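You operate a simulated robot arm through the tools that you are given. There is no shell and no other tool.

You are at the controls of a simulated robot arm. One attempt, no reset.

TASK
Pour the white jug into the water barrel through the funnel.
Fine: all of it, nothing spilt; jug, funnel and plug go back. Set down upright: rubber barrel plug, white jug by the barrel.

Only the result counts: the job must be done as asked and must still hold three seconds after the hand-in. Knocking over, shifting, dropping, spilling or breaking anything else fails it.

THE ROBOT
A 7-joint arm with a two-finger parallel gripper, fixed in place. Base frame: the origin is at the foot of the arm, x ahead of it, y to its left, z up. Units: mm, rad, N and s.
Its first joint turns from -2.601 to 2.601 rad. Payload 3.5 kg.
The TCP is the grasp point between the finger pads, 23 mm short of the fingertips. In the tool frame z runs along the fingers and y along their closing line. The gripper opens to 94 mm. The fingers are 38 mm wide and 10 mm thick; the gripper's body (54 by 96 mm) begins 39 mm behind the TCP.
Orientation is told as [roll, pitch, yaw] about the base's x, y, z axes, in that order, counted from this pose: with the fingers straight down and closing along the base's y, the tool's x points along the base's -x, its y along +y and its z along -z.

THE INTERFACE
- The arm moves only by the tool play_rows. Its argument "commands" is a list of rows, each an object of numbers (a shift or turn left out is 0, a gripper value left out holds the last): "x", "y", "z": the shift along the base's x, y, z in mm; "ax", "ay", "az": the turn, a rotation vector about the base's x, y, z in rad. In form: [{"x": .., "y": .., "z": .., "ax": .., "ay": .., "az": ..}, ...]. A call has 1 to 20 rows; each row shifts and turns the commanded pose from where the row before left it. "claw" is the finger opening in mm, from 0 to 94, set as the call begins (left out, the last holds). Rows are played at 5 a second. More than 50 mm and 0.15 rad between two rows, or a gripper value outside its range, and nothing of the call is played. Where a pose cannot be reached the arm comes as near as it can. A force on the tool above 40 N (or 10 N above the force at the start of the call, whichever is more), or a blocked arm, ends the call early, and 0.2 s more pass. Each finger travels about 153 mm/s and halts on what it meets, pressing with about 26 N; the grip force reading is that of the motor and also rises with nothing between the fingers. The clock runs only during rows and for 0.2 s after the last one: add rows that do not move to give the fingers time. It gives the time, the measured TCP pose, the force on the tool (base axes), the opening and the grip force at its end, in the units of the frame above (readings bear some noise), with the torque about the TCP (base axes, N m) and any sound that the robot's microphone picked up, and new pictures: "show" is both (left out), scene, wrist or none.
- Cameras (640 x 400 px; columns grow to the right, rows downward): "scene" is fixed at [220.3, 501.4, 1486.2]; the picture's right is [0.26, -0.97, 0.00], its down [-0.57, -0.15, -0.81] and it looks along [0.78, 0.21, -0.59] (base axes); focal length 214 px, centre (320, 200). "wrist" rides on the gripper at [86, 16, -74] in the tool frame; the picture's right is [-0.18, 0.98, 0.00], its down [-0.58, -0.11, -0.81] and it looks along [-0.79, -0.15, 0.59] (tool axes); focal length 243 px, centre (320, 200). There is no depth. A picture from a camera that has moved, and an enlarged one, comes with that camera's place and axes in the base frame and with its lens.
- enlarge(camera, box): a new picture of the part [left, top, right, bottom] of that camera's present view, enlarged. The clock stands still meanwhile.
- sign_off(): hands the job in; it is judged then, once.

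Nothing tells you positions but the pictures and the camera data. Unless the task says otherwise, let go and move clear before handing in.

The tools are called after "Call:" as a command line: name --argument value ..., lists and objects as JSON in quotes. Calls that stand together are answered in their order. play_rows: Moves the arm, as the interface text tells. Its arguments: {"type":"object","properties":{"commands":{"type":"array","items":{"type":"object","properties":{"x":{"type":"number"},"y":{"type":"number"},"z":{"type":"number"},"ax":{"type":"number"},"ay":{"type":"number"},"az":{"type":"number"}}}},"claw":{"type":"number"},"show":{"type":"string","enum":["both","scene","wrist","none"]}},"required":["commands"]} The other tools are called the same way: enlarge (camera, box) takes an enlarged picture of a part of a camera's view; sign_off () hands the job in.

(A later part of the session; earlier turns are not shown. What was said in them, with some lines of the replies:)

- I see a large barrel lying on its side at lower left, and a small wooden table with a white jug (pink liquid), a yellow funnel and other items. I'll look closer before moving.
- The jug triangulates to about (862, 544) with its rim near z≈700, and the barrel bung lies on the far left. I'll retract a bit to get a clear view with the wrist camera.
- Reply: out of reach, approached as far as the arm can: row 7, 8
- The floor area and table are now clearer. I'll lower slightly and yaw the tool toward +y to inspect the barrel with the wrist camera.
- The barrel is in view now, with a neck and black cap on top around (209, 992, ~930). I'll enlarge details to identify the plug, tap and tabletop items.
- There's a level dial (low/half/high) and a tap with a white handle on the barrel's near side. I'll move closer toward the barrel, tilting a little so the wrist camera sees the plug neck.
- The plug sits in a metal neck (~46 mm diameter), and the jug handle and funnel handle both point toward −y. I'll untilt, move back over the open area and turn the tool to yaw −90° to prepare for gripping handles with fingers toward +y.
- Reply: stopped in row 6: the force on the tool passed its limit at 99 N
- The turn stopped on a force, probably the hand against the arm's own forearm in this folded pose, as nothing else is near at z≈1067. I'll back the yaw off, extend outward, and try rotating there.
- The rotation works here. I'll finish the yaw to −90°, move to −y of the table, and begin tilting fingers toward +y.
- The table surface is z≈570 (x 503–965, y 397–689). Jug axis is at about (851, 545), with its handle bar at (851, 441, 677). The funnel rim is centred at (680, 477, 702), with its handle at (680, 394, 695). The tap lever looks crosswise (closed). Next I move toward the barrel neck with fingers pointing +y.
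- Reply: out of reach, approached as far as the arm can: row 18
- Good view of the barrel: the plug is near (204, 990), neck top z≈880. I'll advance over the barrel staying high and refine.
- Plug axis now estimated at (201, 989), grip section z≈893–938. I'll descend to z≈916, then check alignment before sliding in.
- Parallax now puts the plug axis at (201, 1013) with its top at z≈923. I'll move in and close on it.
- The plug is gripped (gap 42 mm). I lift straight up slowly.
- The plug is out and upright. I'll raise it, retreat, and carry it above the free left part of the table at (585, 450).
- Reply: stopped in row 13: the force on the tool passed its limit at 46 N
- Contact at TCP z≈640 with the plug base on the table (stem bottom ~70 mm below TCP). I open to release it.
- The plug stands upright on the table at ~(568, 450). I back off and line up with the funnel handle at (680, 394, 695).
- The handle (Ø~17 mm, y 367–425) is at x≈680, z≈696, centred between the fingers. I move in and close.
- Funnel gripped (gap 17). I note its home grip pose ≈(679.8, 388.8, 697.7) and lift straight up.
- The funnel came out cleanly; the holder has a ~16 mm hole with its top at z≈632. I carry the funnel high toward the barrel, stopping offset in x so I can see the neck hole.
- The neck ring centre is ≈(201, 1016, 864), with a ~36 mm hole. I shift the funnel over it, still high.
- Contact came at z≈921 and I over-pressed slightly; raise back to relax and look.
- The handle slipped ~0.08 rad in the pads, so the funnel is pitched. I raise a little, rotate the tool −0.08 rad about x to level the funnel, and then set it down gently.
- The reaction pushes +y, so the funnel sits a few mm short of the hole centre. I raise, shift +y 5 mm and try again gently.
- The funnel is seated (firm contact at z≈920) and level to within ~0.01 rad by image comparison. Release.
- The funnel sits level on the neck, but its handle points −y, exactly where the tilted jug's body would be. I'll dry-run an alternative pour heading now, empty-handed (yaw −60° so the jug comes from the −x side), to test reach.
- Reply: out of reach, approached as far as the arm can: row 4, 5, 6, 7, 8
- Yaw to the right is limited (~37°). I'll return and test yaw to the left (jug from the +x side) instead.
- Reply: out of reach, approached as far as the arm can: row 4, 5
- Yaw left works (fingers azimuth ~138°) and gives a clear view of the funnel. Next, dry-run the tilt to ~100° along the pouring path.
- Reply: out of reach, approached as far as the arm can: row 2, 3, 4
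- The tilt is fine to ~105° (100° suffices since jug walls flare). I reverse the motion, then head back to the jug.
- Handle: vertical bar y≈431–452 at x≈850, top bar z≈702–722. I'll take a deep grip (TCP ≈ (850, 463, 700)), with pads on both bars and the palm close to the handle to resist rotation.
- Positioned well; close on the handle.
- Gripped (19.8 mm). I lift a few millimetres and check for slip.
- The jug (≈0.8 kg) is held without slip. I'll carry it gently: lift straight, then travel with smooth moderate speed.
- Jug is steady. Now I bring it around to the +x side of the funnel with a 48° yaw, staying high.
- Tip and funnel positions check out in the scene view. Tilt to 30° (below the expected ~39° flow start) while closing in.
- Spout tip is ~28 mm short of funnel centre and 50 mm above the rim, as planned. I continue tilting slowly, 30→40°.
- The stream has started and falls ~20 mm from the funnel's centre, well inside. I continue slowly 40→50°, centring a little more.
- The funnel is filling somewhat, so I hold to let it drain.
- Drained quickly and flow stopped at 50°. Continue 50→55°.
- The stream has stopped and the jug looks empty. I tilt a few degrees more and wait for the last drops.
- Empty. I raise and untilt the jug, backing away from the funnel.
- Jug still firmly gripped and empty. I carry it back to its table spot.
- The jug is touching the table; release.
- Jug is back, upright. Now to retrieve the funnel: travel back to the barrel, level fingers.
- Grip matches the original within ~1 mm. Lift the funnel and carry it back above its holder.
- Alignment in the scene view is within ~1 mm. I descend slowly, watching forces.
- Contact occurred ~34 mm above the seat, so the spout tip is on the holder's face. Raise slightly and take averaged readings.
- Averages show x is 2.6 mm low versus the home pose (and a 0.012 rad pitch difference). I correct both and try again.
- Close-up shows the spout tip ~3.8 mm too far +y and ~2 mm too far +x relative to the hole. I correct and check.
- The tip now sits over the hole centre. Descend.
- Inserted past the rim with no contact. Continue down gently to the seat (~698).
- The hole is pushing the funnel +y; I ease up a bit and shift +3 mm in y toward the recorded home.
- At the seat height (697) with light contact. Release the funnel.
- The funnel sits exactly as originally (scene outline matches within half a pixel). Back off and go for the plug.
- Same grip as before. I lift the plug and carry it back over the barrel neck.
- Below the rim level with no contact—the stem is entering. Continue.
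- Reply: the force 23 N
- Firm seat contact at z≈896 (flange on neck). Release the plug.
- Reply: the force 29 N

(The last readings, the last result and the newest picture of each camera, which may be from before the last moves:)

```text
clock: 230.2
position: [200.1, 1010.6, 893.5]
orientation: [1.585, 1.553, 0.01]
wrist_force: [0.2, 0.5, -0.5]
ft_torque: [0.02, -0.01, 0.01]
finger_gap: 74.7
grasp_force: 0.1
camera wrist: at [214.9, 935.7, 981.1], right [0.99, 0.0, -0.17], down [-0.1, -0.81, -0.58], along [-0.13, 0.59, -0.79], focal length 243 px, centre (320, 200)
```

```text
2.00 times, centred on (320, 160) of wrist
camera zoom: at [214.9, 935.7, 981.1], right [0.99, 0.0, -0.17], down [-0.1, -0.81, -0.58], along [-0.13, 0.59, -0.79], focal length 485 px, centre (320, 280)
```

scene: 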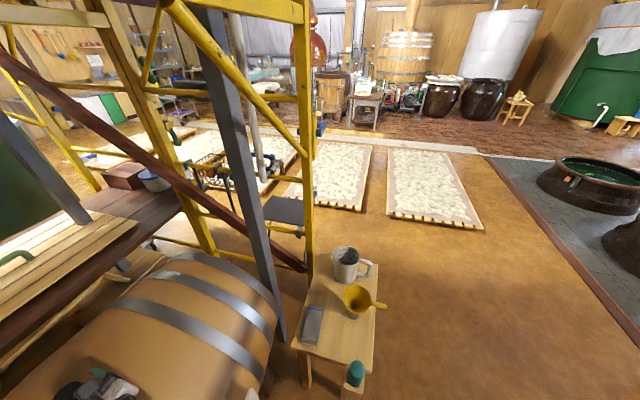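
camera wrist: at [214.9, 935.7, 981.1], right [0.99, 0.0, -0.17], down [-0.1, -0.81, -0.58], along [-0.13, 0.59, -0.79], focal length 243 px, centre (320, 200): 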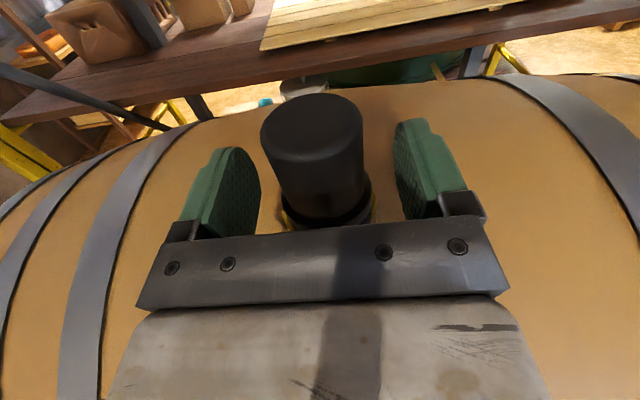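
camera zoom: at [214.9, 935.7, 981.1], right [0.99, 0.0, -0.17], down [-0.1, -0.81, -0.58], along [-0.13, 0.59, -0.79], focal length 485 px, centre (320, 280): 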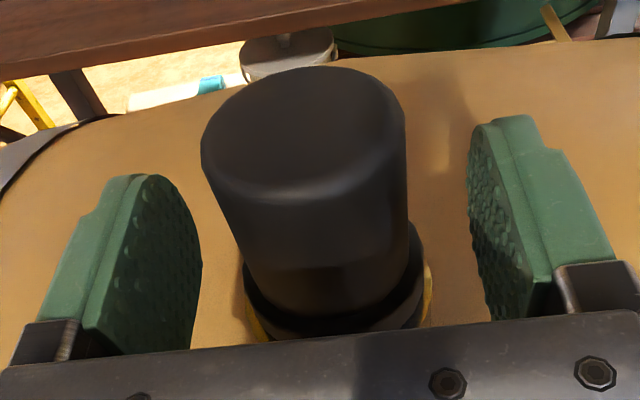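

Call:
play_rows --commands '[{"y": -10}, {"y": -20}, {"y": -30}, {"y": -34}, {"z": 24.5}, {}]' --show "wrist"

Call:
enlarge --camera "wrist" --box '[220, 60, 420, 240]'

Call:
enlarge --camera "scene" --box '[30, 340, 130, 400]'

```text
clock: 231.6
position: [201.4, 919.2, 919.4]
orientation: [1.591, 1.554, 0.017]
wrist_force: [0.2, -0.7, 0.7]
ft_torque: [0.02, -0.02, 0.01]
finger_gap: 75.0
grasp_force: 0.1
camera wrist: at [216.1, 841.9, 1006.9], right [0.99, 0.0, -0.17], down [-0.1, -0.81, -0.58], along [-0.13, 0.59, -0.79], focal length 243 px, centre (320, 200)
```

wrist: 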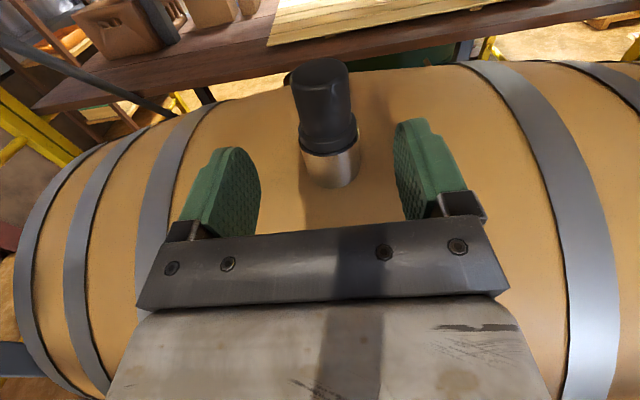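

```text
2.22 times, centred on (320, 150) of wrist
camera zoom: at [216.1, 841.9, 1006.9], right [0.99, 0.0, -0.17], down [-0.1, -0.81, -0.58], along [-0.13, 0.59, -0.79], focal length 539 px, centre (320, 311)
```

zoom: 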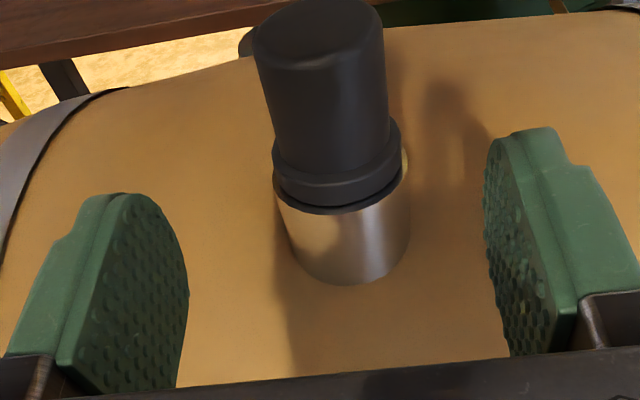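

```text
6.40 times, centred on (80, 370) of scene
camera zoom: at [220.3, 501.4, 1486.2], right [0.26, -0.97, 0.0], down [-0.57, -0.15, -0.81], along [0.78, 0.21, -0.59], focal length 1373 px, centre (1856, -888)
```

zoom: 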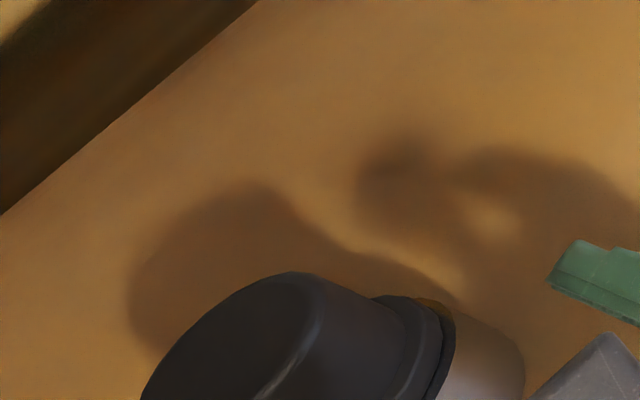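

Call:
enlarge --camera "wrist" --box '[285, 50, 375, 195]'

Call:
play_rows --commands '[{"y": -20, "z": -10}, {"y": -20, "z": -10}, {}]' --show "none"

Call:
enlarge --camera "wrist" --box '[280, 30, 380, 180]'

```text
2.76 times, centred on (330, 122) of wrist
camera zoom: at [216.1, 841.9, 1006.9], right [0.99, 0.0, -0.17], down [-0.1, -0.81, -0.58], along [-0.13, 0.59, -0.79], focal length 669 px, centre (292, 414)
```

zoom: 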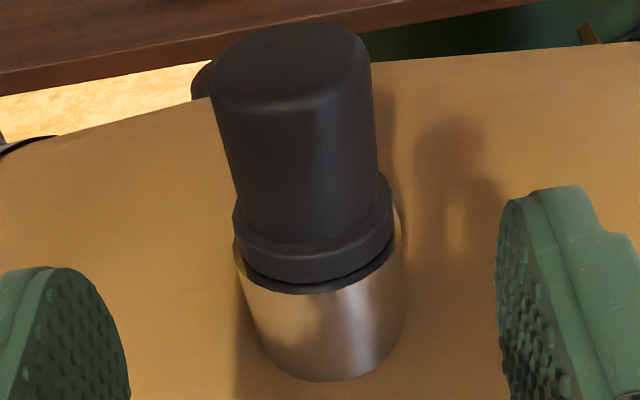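

```text
clock: 232.4
position: [200.3, 876.6, 899.8]
orientation: [1.606, 1.551, 0.033]
wrist_force: [0.2, -1.0, -0.7]
ft_torque: [0.0, -0.02, 0.03]
finger_gap: 75.1
grasp_force: 0.0
```

```text
2.67 times, centred on (330, 105) of wrist
camera zoom: at [216.0, 801.7, 986.1], right [0.99, 0.0, -0.17], down [-0.1, -0.81, -0.58], along [-0.13, 0.59, -0.79], focal length 647 px, centre (293, 453)
```

zoom: 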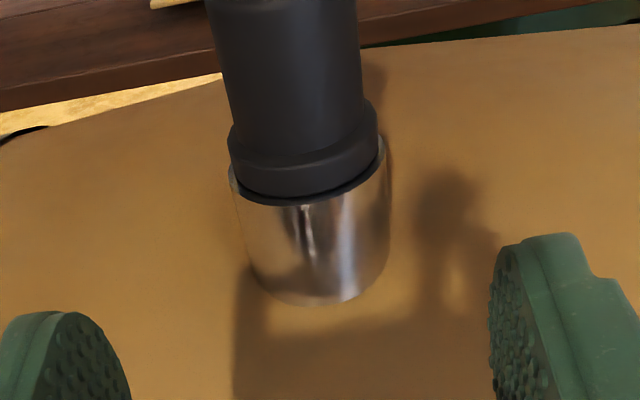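

The plug is seated on the neck with the same relation as at the start. I move clear and do a final check.

Call:
play_rows --commands '[{"y": -20}, {"y": -30, "z": 10}, {"y": -30, "z": 30}, {"z": 30}, {"z": 30}, {"x": 20, "z": 20, "y": -10}, {"x": 30, "y": -20}, {"x": 30, "y": -20}, {"x": 30, "y": -20}, {"x": 30, "y": -20}, {"x": 30, "y": -20}, {"x": 30, "y": -20}, {"x": 30, "y": -20}, {"x": 30, "y": -20}, {"x": 30, "y": -20}]'

Call:
enlarge --camera "scene" --box '[280, 225, 420, 400]'

Call:
enlarge --camera "scene" --box '[0, 230, 300, 400]'

Call:
enlarge --camera "wrist" --box '[0, 0, 480, 240]'

```text
clock: 235.6
position: [490.7, 604.0, 1021.5]
orientation: [1.61, 1.552, 0.039]
wrist_force: [0.0, 0.4, 0.1]
ft_torque: [-0.02, -0.02, -0.01]
finger_gap: 74.9
grasp_force: 0.1
camera wrist: at [506.0, 529.5, 1108.5], right [0.99, 0.0, -0.17], down [-0.1, -0.81, -0.58], along [-0.13, 0.59, -0.79], focal length 243 px, centre (320, 200)
```

scene: 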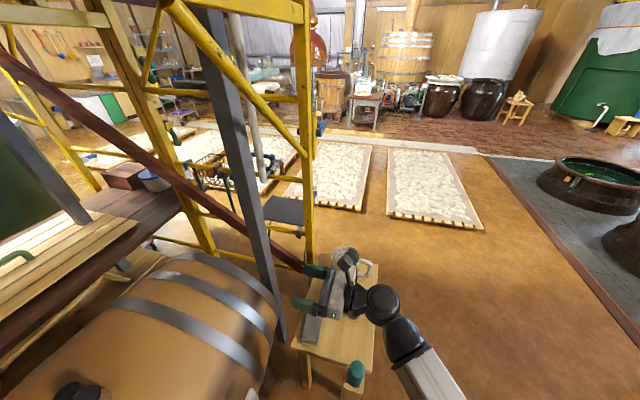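
wrist: 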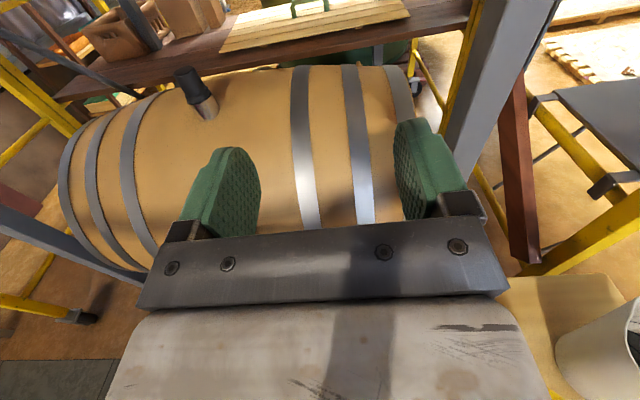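

```text
2.29 times, centred on (350, 312) of scene
camera zoom: at [220.3, 501.4, 1486.2], right [0.26, -0.97, 0.0], down [-0.57, -0.15, -0.81], along [0.78, 0.21, -0.59], focal length 490 px, centre (251, -57)
```

zoom: 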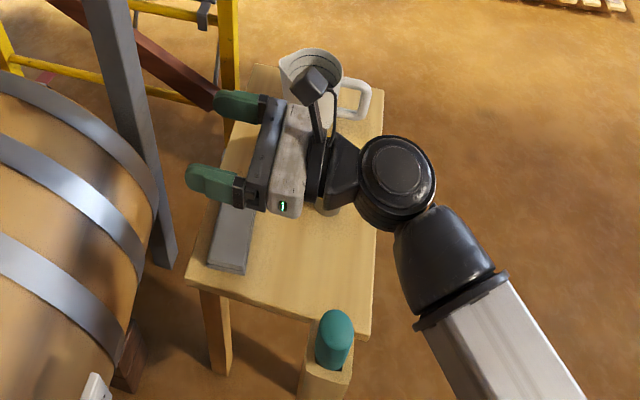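

```text
2.13 times, centred on (150, 315) of scene
camera zoom: at [220.3, 501.4, 1486.2], right [0.26, -0.97, 0.0], down [-0.57, -0.15, -0.81], along [0.78, 0.21, -0.59], focal length 458 px, centre (683, -45)
```

zoom: 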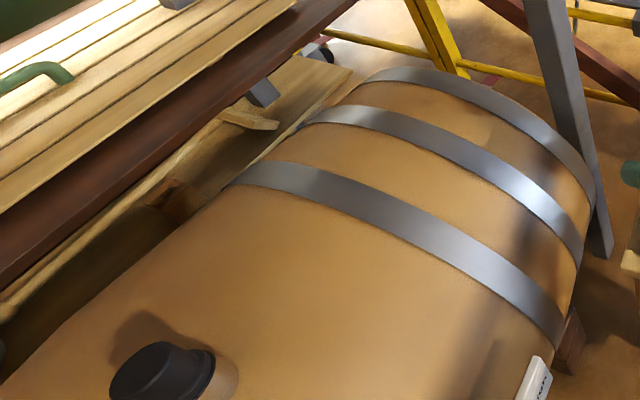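

```text
1.33 times, centred on (240, 120) of wrist
camera zoom: at [506.0, 529.5, 1108.5], right [0.99, 0.0, -0.17], down [-0.1, -0.81, -0.58], along [-0.13, 0.59, -0.79], focal length 324 px, centre (427, 307)
```

zoom: 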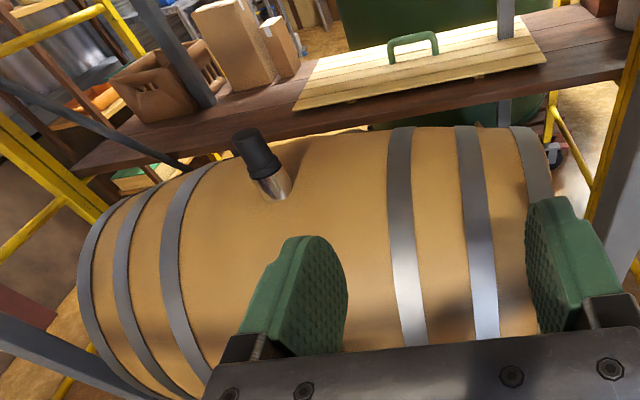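

Call:
play_rows --commands '[{"x": 20, "y": -30}, {"x": 25, "y": -35}, {"x": 25, "y": -35}, {"x": 25, "y": -35}, {"x": 25, "y": -35}, {"x": 25, "y": -35}, {"x": 10, "y": -30}]'

Call:
enlarge --camera "scene" --box '[280, 225, 420, 400]'

Call:
enlarge --camera "wrist" --box '[0, 0, 480, 240]'

```text
clock: 237.2
position: [645.8, 372.1, 1018.2]
orientation: [1.59, 1.553, 0.017]
wrist_force: [1.0, 0.5, 0.3]
ft_torque: [-0.02, -0.02, -0.01]
finger_gap: 74.8
grasp_force: 0.0
camera wrist: at [660.1, 297.2, 1105.4], right [0.99, 0.0, -0.17], down [-0.1, -0.81, -0.58], along [-0.13, 0.59, -0.79], focal length 243 px, centre (320, 200)
```

scene: 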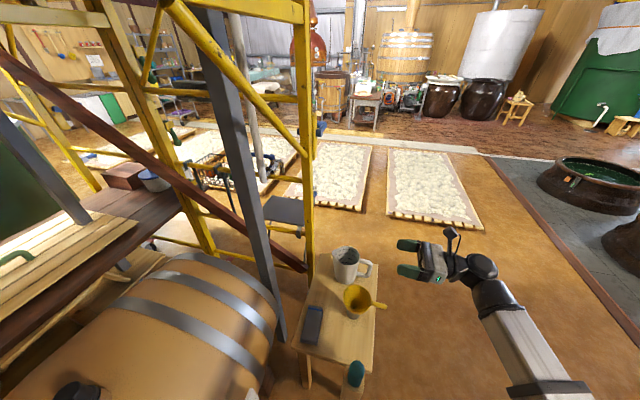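
wrist: 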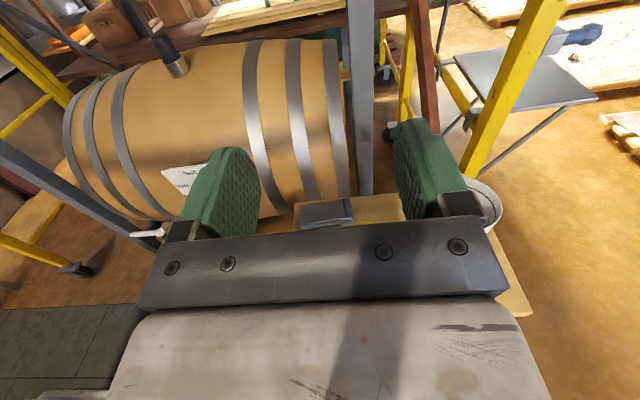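

```text
2.29 times, centred on (350, 312) of scene
camera zoom: at [220.3, 501.4, 1486.2], right [0.26, -0.97, 0.0], down [-0.57, -0.15, -0.81], along [0.78, 0.21, -0.59], focal length 490 px, centre (251, -57)
```

zoom: 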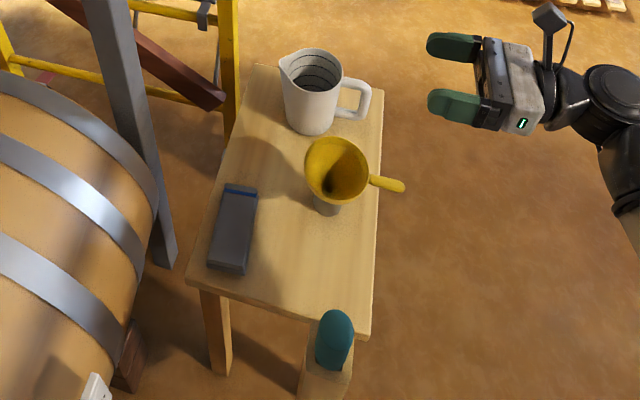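

```text
1.33 times, centred on (240, 120) of wrist
camera zoom: at [660.1, 297.2, 1105.4], right [0.99, 0.0, -0.17], down [-0.1, -0.81, -0.58], along [-0.13, 0.59, -0.79], focal length 324 px, centre (427, 307)
```

zoom: 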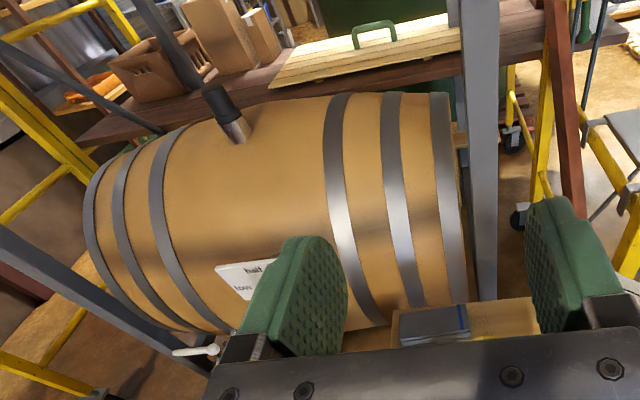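

The pour is finished. The jug is empty and upright in its place, the funnel is back in its holder, and the plug is upright in the barrel neck. I can see no spills, and the arm is clear, so I'm handing in.

Call:
sign_off

```text
The job is handed in.
```

I poured the whole jug into the barrel through the funnel, saw no spills, and handed the job in. No verdict has come back yet.

- **Jug:** empty and standing upright back in its original spot on the table.
- **Funnel:** back in its holder. Its outline in the scene picture matches the start to within about half a pixel.
- **Plug:** upright and seated in the barrel neck, as it was at the start to within a few millimetres. The last scene picture of it matches the first.
- **Reading of the task:** I took "go back" to mean the plug returns to the barrel neck, not to the table, where it stood only while I poured.
- **Arm:** released and moved clear of the table and barrel.

Early on, one turn of the empty gripper stopped on a force limit. It was probably the hand touching the arm's own forearm. Nothing else was nearby, and I saw nothing moved.
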